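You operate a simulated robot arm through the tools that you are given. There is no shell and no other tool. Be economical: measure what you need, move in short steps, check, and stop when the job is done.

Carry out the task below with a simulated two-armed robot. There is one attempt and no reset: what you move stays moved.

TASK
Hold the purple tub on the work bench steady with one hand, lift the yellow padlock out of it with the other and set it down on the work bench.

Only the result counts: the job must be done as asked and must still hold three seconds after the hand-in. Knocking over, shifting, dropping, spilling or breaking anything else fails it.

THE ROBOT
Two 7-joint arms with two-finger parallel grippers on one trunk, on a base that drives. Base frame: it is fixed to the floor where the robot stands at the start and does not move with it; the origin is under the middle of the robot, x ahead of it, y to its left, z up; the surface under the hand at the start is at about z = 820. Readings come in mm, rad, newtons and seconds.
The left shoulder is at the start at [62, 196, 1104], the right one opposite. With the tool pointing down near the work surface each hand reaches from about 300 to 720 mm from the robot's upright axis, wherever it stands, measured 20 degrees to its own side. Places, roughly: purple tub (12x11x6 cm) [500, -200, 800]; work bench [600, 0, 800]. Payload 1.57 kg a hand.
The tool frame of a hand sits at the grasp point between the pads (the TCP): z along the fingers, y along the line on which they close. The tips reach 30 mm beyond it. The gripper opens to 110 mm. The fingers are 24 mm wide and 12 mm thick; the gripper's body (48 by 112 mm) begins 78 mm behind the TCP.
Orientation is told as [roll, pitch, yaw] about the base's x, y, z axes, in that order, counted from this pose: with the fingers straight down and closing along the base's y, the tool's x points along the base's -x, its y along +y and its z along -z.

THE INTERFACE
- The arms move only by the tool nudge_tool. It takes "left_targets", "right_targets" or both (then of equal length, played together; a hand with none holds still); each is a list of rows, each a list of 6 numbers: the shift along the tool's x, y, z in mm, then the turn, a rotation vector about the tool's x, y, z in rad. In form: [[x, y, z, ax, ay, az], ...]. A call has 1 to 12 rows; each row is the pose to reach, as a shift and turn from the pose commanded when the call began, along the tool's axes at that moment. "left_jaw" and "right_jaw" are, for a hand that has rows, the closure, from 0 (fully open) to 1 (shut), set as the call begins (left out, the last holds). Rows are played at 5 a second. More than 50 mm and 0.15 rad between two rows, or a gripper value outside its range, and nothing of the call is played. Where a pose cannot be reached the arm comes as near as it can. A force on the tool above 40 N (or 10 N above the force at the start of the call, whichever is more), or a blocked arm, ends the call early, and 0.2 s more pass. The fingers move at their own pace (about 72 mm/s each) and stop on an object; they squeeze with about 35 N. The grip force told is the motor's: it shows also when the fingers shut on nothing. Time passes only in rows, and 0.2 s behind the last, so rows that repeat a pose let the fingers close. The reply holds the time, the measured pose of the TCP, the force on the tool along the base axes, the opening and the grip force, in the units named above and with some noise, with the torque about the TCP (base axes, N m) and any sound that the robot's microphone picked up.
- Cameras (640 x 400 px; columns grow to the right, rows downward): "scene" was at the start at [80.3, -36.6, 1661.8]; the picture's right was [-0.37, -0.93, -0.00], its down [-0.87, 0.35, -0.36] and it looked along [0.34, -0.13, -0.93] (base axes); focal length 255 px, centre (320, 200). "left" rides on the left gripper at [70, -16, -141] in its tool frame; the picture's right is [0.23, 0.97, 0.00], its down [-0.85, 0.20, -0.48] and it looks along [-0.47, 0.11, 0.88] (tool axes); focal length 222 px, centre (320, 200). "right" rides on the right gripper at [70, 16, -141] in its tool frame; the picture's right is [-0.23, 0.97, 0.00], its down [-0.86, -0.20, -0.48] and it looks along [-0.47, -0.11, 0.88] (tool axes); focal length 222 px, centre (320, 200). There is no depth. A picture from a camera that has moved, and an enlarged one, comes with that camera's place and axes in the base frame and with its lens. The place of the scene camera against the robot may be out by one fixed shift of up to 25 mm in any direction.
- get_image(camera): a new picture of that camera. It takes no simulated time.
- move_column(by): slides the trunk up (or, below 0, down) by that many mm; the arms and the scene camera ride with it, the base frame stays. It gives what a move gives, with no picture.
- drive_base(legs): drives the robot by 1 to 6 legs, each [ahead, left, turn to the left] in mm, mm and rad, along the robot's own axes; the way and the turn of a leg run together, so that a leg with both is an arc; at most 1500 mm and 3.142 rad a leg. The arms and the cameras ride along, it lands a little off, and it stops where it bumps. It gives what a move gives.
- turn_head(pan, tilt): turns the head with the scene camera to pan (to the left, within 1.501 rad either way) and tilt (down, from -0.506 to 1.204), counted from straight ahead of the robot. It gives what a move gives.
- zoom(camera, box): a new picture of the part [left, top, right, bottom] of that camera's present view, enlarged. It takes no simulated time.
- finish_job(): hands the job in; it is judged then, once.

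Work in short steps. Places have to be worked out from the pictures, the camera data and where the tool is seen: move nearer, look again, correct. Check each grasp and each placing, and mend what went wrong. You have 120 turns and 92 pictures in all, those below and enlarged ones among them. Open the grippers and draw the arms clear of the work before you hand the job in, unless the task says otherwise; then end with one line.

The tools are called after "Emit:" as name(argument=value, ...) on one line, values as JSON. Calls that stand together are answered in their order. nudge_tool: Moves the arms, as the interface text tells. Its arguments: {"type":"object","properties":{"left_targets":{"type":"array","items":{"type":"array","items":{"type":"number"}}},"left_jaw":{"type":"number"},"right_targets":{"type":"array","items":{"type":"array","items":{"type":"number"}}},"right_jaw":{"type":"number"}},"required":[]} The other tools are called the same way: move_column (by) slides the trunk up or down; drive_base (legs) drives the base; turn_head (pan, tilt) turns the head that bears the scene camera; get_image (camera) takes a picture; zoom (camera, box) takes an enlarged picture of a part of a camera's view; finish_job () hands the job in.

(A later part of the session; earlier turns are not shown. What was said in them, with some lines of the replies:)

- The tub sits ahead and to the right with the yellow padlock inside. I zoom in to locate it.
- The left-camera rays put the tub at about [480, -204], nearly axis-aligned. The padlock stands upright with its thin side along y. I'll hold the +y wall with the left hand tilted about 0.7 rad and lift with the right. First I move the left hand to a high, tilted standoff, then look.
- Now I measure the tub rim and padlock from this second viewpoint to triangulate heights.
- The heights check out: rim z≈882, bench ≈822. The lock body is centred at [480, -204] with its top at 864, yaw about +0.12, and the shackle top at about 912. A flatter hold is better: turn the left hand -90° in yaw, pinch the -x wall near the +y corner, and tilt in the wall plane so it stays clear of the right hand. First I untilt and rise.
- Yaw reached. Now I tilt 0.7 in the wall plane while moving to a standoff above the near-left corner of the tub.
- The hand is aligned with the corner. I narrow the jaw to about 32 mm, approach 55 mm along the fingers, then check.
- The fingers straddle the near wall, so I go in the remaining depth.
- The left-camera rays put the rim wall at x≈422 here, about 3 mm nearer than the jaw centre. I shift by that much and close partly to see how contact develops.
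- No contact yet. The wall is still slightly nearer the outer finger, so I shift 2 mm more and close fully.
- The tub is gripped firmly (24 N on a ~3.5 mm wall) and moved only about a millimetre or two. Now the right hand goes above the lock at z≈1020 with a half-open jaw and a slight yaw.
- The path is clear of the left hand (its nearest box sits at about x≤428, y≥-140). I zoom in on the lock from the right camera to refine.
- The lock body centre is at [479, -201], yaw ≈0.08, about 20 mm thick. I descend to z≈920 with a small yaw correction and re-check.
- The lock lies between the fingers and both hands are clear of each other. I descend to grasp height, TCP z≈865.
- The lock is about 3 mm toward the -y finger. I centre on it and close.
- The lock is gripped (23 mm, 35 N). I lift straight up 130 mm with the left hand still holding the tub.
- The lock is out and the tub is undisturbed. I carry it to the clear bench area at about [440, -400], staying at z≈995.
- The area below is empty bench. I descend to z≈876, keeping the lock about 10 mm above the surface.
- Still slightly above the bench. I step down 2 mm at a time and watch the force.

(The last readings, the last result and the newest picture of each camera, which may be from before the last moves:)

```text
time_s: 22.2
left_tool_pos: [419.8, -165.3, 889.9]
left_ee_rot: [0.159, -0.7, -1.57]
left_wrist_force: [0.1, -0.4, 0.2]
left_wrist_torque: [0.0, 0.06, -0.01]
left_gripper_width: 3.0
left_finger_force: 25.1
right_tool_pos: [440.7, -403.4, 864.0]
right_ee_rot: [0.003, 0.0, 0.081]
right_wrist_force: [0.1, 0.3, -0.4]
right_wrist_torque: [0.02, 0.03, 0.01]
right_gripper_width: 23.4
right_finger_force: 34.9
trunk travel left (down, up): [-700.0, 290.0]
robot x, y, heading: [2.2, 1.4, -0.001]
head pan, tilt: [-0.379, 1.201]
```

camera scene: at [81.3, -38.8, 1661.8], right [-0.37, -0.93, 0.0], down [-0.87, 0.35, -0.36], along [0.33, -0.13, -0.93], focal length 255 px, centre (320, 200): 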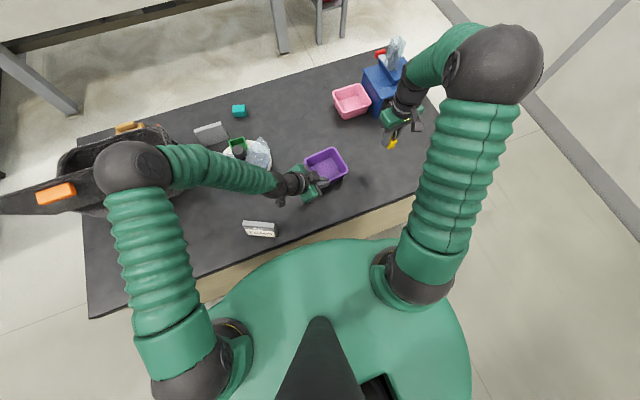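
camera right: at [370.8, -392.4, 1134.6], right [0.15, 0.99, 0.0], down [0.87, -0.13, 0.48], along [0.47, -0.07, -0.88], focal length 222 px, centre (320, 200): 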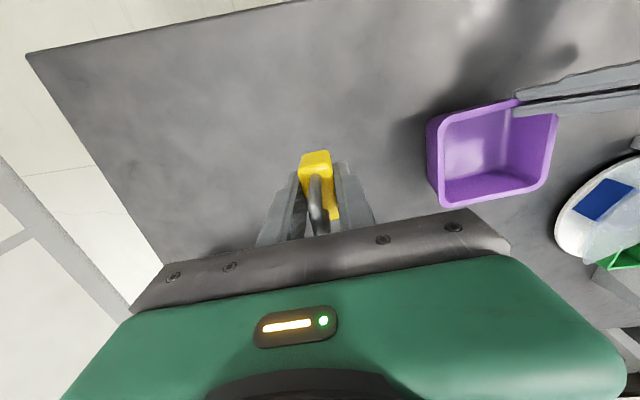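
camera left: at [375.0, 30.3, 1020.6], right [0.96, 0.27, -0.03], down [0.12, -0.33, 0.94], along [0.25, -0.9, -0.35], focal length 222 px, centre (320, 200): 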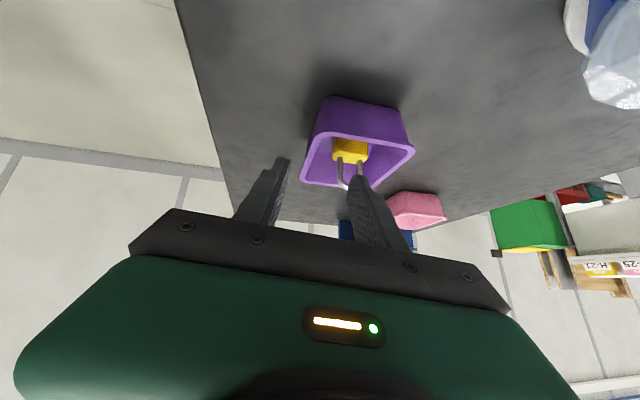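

No contact force yet, so I continue down gently.

Emit:
nudge_tool(right_targets=[[0, 0, 0.7, 0, 0, 0], [0, 0, 1.5, 0, 0, 0]])

Emit:
nudge_tool(right_targets=[[0, 0, 0.7, 0, 0, 0], [0, 0, 1.5, 0, 0, 0]])

Emit:
zoom(camera="right", box=[250, 110, 390, 240])

Emit:
zoom(camera="left", box=[220, 60, 470, 240])

```text
time_s: 22.8
left_tool_pos: [421.2, -165.5, 888.5]
left_ee_rot: [0.161, -0.699, -1.572]
left_wrist_force: [0.2, -1.0, -0.1]
left_wrist_torque: [-0.01, 0.02, 0.0]
left_gripper_width: 3.3
left_finger_force: 24.7
right_tool_pos: [442.6, -402.2, 863.2]
right_ee_rot: [0.0, 0.0, 0.081]
right_wrist_force: [-0.3, 1.2, -1.2]
right_wrist_torque: [0.02, 0.03, -0.01]
right_gripper_width: 23.4
right_finger_force: 34.9
trunk travel left (down, up): [-700.0, 290.0]
robot x, y, heading: [-0.2, 2.5, 0.003]
head pan, tilt: [-0.379, 1.201]
```

```text
time_s: 23.4
left_tool_pos: [420.6, -165.4, 890.8]
left_ee_rot: [0.16, -0.7, -1.572]
left_wrist_force: [-0.1, 0.2, -0.9]
left_wrist_torque: [-0.02, 0.02, -0.02]
left_gripper_width: 3.2
left_finger_force: 24.6
right_tool_pos: [440.7, -402.2, 860.2]
right_ee_rot: [-0.001, 0.0, 0.082]
right_wrist_force: [0.0, 0.0, -0.4]
right_wrist_torque: [-0.02, 0.01, -0.02]
right_gripper_width: 23.6
right_finger_force: 35.8
trunk travel left (down, up): [-700.0, 290.0]
robot x, y, heading: [1.0, -0.9, 0.001]
head pan, tilt: [-0.379, 1.201]
```

```text
3.08 times, centred on (320, 175) of right
camera zoom: at [371.5, -391.0, 1003.9], right [0.15, 0.99, 0.0], down [0.87, -0.13, 0.48], along [0.47, -0.07, -0.88], focal length 684 px, centre (320, 277)
```

zoom: 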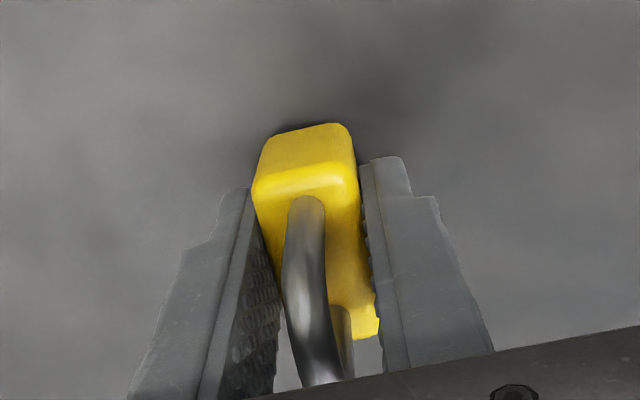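

```text
2.22 times, centred on (345, 150) of left
camera zoom: at [381.0, -24.1, 949.7], right [0.96, 0.27, -0.03], down [0.12, -0.33, 0.94], along [0.25, -0.9, -0.35], focal length 494 px, centre (264, 311)
```

zoom: 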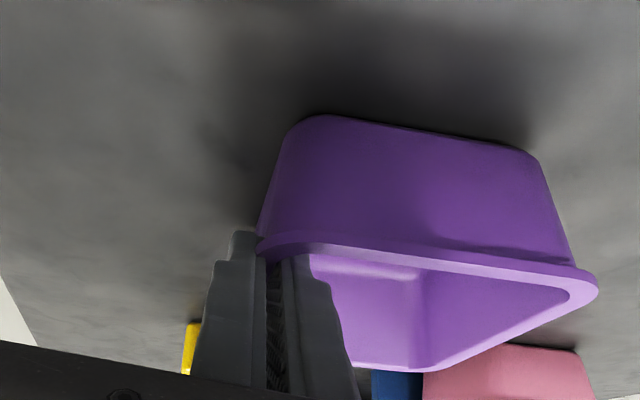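

The lock is very near the surface and there is still no reaction, so I go on in small steps.

Emit:
nudge_tool(right_targets=[[0, 0, 0.7, 0, 0, 0], [0, 0, 1.5, 0, 0, 0]])

Emit:
nudge_tool(right_targets=[[0, 0, 0.7, 0, 0, 0], [0, 0, 1.5, 0, 0, 0]])

```text
time_s: 24.0
left_tool_pos: [420.7, -165.6, 889.5]
left_ee_rot: [0.158, -0.701, -1.571]
left_wrist_force: [0.0, -0.4, -0.2]
left_wrist_torque: [-0.03, 0.03, 0.02]
left_gripper_width: 3.4
left_finger_force: 23.7
right_tool_pos: [441.0, -402.4, 860.4]
right_ee_rot: [0.002, 0.001, 0.079]
right_wrist_force: [0.2, -0.4, -0.3]
right_wrist_torque: [0.0, 0.0, -0.02]
right_gripper_width: 23.4
right_finger_force: 34.8
trunk travel left (down, up): [-700.0, 290.0]
robot x, y, heading: [0.1, 0.9, -0.006]
head pan, tilt: [-0.379, 1.201]
```

```text
time_s: 24.6
left_tool_pos: [419.6, -164.8, 889.7]
left_ee_rot: [0.159, -0.699, -1.571]
left_wrist_force: [0.1, 0.6, -0.7]
left_wrist_torque: [0.04, 0.06, -0.01]
left_gripper_width: 3.3
left_finger_force: 24.4
right_tool_pos: [441.1, -402.2, 859.5]
right_ee_rot: [-0.001, -0.001, 0.079]
right_wrist_force: [-0.9, 0.2, 2.8]
right_wrist_torque: [-0.03, 0.08, 0.01]
right_gripper_width: 23.6
right_finger_force: 35.3
trunk travel left (down, up): [-700.0, 290.0]
robot x, y, heading: [0.9, -1.7, 0.001]
head pan, tilt: [-0.379, 1.201]
```

Contact registers (+2.8 N upward), so the lock is on the bench. I open the right jaw gently.

Emit:
nudge_tool(right_targets=[[0, 0, 0, 0, 0, 0], [0, 0, 0, 0, 0, 0], [0, 0, 0, 0, 0, 0]], right_jaw=0.5)

Emit:
zoom(camera="right", box=[250, 110, 390, 240])

```text
time_s: 25.4
left_tool_pos: [419.8, -166.0, 889.6]
left_ee_rot: [0.157, -0.699, -1.57]
left_wrist_force: [0.3, 0.0, -2.0]
left_wrist_torque: [0.02, 0.06, 0.01]
left_gripper_width: 3.1
left_finger_force: 24.1
right_tool_pos: [440.5, -401.0, 857.9]
right_ee_rot: [-0.001, 0.001, 0.08]
right_wrist_force: [-0.2, 0.1, -0.1]
right_wrist_torque: [0.01, -0.04, 0.0]
right_gripper_width: 54.9
right_finger_force: 0.0
trunk travel left (down, up): [-700.0, 290.0]
robot x, y, heading: [0.9, -0.4, 0.003]
head pan, tilt: [-0.379, 1.201]
```

```text
3.08 times, centred on (320, 175) of right
camera zoom: at [371.0, -390.6, 1001.4], right [0.15, 0.99, 0.0], down [0.87, -0.13, 0.48], along [0.47, -0.07, -0.88], focal length 684 px, centre (320, 277)
```

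zoom: 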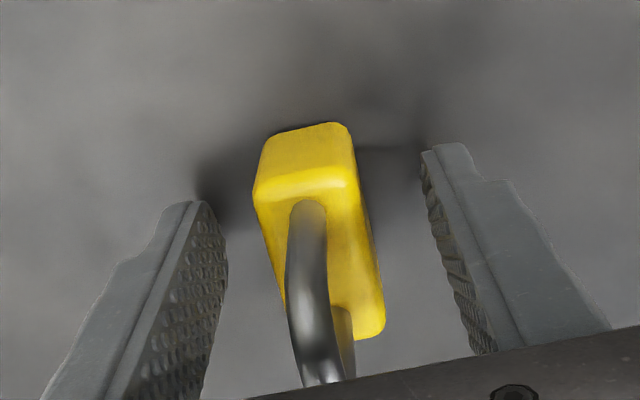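

The lock stands free. I raise the right hand straight up 140 mm.

Emit:
nudge_tool(right_targets=[[0, 0, -15, 0, 0, 0], [0, 0, -40, 0, 0, 0], [0, 0, -75, 0, 0, 0], [0, 0, -110, 0, 0, 0], [0, 0, -140, 0, 0, 0]])

Emit:
get_image(camera="right")

```text
time_s: 26.6
left_tool_pos: [420.4, -165.4, 890.3]
left_ee_rot: [0.162, -0.7, -1.57]
left_wrist_force: [1.1, 0.6, -1.1]
left_wrist_torque: [0.02, 0.07, 0.02]
left_gripper_width: 3.2
left_finger_force: 24.4
right_tool_pos: [440.5, -403.4, 1000.8]
right_ee_rot: [-0.001, 0.001, 0.082]
right_wrist_force: [0.6, 0.1, 0.4]
right_wrist_torque: [0.0, -0.01, -0.02]
right_gripper_width: 55.3
right_finger_force: 0.0
trunk travel left (down, up): [-700.0, 290.0]
robot x, y, heading: [-1.6, 1.5, 0.001]
head pan, tilt: [-0.379, 1.201]
```

```text
56 pictures are left
camera right: at [370.5, -391.5, 1143.0], right [0.15, 0.99, 0.0], down [0.87, -0.13, 0.48], along [0.47, -0.07, -0.88], focal length 222 px, centre (320, 200)
```

right: 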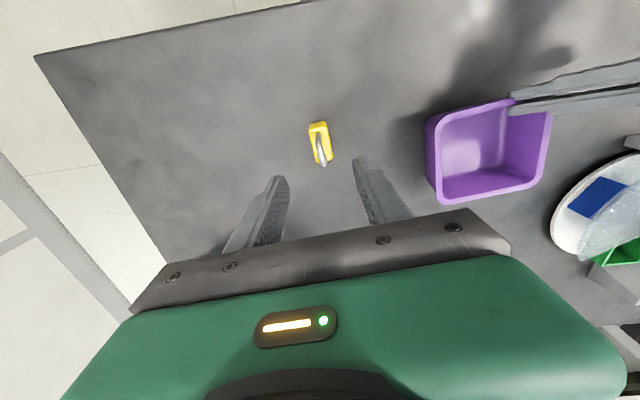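

The lock stands upright on the bench. Now I release the tub by opening the left jaw to about 30 mm and holding still.

Emit:
nudge_tool(left_targets=[[0, 0, 0, 0, 0, 0], [0, 0, 0, 0, 0, 0], [0, 0, 0, 0, 0, 0]], left_jaw=0.74)

Emit:
zoom(camera="right", box=[400, 40, 640, 220])

Emit:
zoom(camera="left", box=[230, 80, 450, 230])

```text
time_s: 27.4
left_tool_pos: [420.4, -165.6, 890.0]
left_ee_rot: [0.156, -0.698, -1.572]
left_wrist_force: [0.3, 0.4, -0.6]
left_wrist_torque: [0.01, 0.03, 0.03]
left_gripper_width: 28.6
left_finger_force: 0.0
right_tool_pos: [441.0, -402.3, 1000.1]
right_ee_rot: [0.0, -0.002, 0.08]
right_wrist_force: [-0.6, 0.9, 0.4]
right_wrist_torque: [-0.03, 0.0, 0.02]
right_gripper_width: 55.1
right_finger_force: 0.0
trunk travel left (down, up): [-700.0, 290.0]
robot x, y, heading: [1.5, 0.8, 0.0]
head pan, tilt: [-0.379, 1.201]
```

```text
2.22 times, centred on (520, 130) of right
camera zoom: at [371.2, -392.0, 1142.3], right [0.15, 0.99, 0.0], down [0.87, -0.13, 0.48], along [0.47, -0.07, -0.88], focal length 494 px, centre (-124, 356)
```

zoom: 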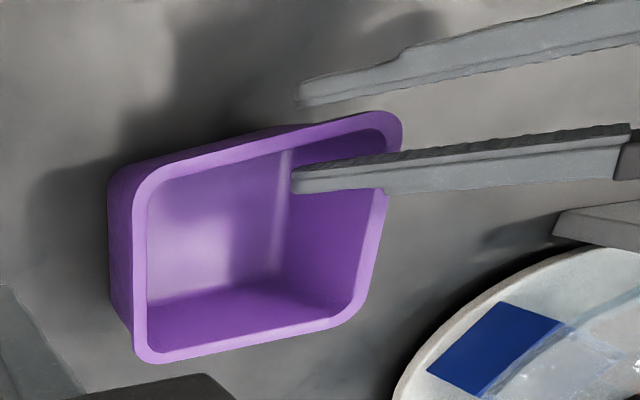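

```text
2.67 times, centred on (340, 155) of left
camera zoom: at [381.1, -24.0, 949.7], right [0.96, 0.27, -0.03], down [0.12, -0.33, 0.94], along [0.25, -0.9, -0.35], focal length 592 px, centre (267, 320)
```

zoom: 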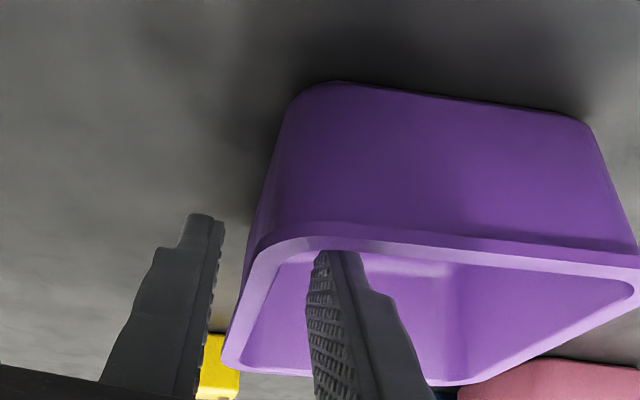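

The tub is free with a finger on each side of the wall. I withdraw the left hand backward along its fingers by 110 mm.

Emit:
nudge_tool(left_targets=[[0, 0, -15, 0, 0, 0], [0, 0, -40, 0, 0, 0], [0, 0, -75, 0, 0, 0], [0, 0, -110, 0, 0, 0]])

Emit:
get_image(camera="scene")

Emit:
get_image(camera="right")

```text
time_s: 28.4
left_tool_pos: [402.0, -93.7, 971.9]
left_ee_rot: [0.161, -0.7, -1.573]
left_wrist_force: [0.0, -0.8, 0.6]
left_wrist_torque: [-0.02, -0.02, 0.0]
left_gripper_width: 28.4
left_finger_force: 0.1
right_tool_pos: [440.3, -401.5, 1000.4]
right_ee_rot: [-0.001, -0.001, 0.081]
right_wrist_force: [-0.1, 0.3, 0.3]
right_wrist_torque: [0.01, 0.0, 0.01]
right_gripper_width: 54.9
right_finger_force: 0.1
trunk travel left (down, up): [-700.0, 290.0]
robot x, y, heading: [1.7, 1.9, 0.001]
head pan, tilt: [-0.379, 1.201]
```

```text
53 pictures are left
camera scene: at [79.9, -33.8, 1661.9], right [-0.37, -0.93, 0.0], down [-0.87, 0.34, -0.36], along [0.34, -0.13, -0.93], focal length 255 px, centre (320, 200)
```

scene: 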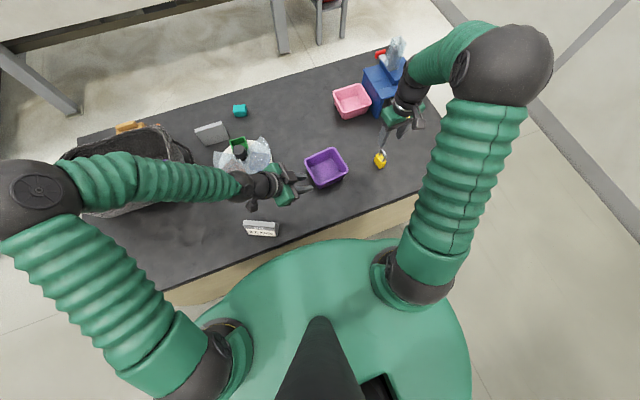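

```text
52 pictures are left
camera right: at [370.0, -390.6, 1143.2], right [0.15, 0.99, 0.0], down [0.87, -0.13, 0.48], along [0.47, -0.07, -0.88], focal length 222 px, centre (320, 200)
```

right: 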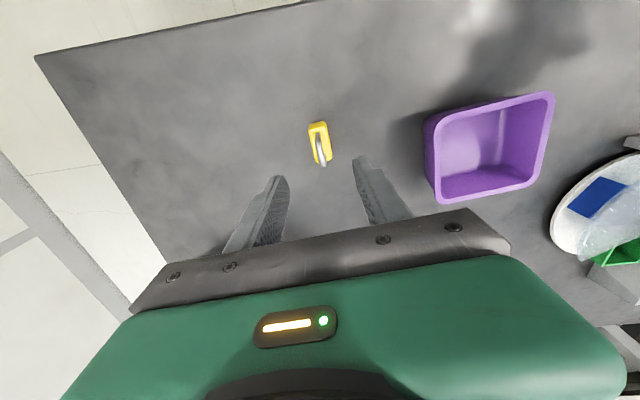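

Both the tub and the lock stand undisturbed. I raise both hands clear and open them.

Emit:
nudge_tool(left_targets=[[-20, 4, -23, 0, 0, 0], [-40, 8, -46, 0, 0, 0], [-60, 11, -70, 0, 0, 0]], right_targets=[[0, 0, -30, 0, 0, 0], [0, 0, -60, 0, 0, 0], [0, 0, -90, 0, 0, 0]], left_jaw=0, right_jaw=0)

Emit:
get_image(camera="scene")

```text
time_s: 29.2
left_tool_pos: [402.1, -91.4, 1065.8]
left_ee_rot: [0.158, -0.701, -1.569]
left_wrist_force: [-0.3, 0.3, 0.0]
left_wrist_torque: [-0.03, 0.01, 0.01]
left_gripper_width: 110.1
left_finger_force: 0.0
right_tool_pos: [440.2, -401.4, 1091.5]
right_ee_rot: [0.0, -0.002, 0.08]
right_wrist_force: [-0.4, -0.1, -0.2]
right_wrist_torque: [-0.02, 0.01, -0.01]
right_gripper_width: 110.1
right_finger_force: 0.0
trunk travel left (down, up): [-700.0, 290.0]
robot x, y, heading: [4.3, 0.3, -0.001]
head pan, tilt: [-0.379, 1.201]
```

```text
51 pictures are left
camera scene: at [80.0, -33.3, 1661.8], right [-0.37, -0.93, 0.0], down [-0.87, 0.34, -0.36], along [0.34, -0.13, -0.93], focal length 255 px, centre (320, 200)
```

scene: 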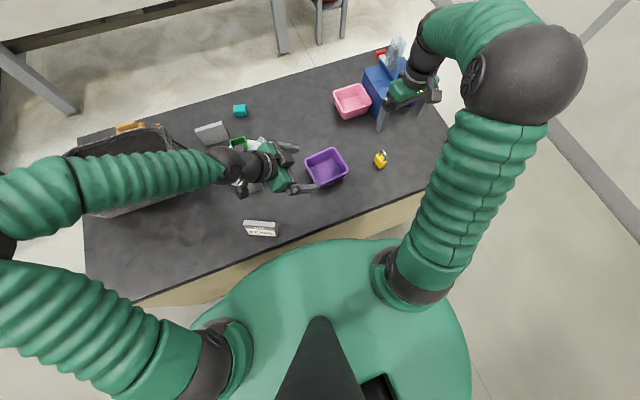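

The padlock is upright on the bench, the tub stands in place, and both hands are open and clear. I hand the job in.

Emit:
finish_job()

```text
The job is handed in.
```

I held the tub with the left hand, lifted the yellow padlock out with the right, and stood it upright on the work bench at about [440, -400]. The tub moved only a millimetre or two, and both hands are open and clear.
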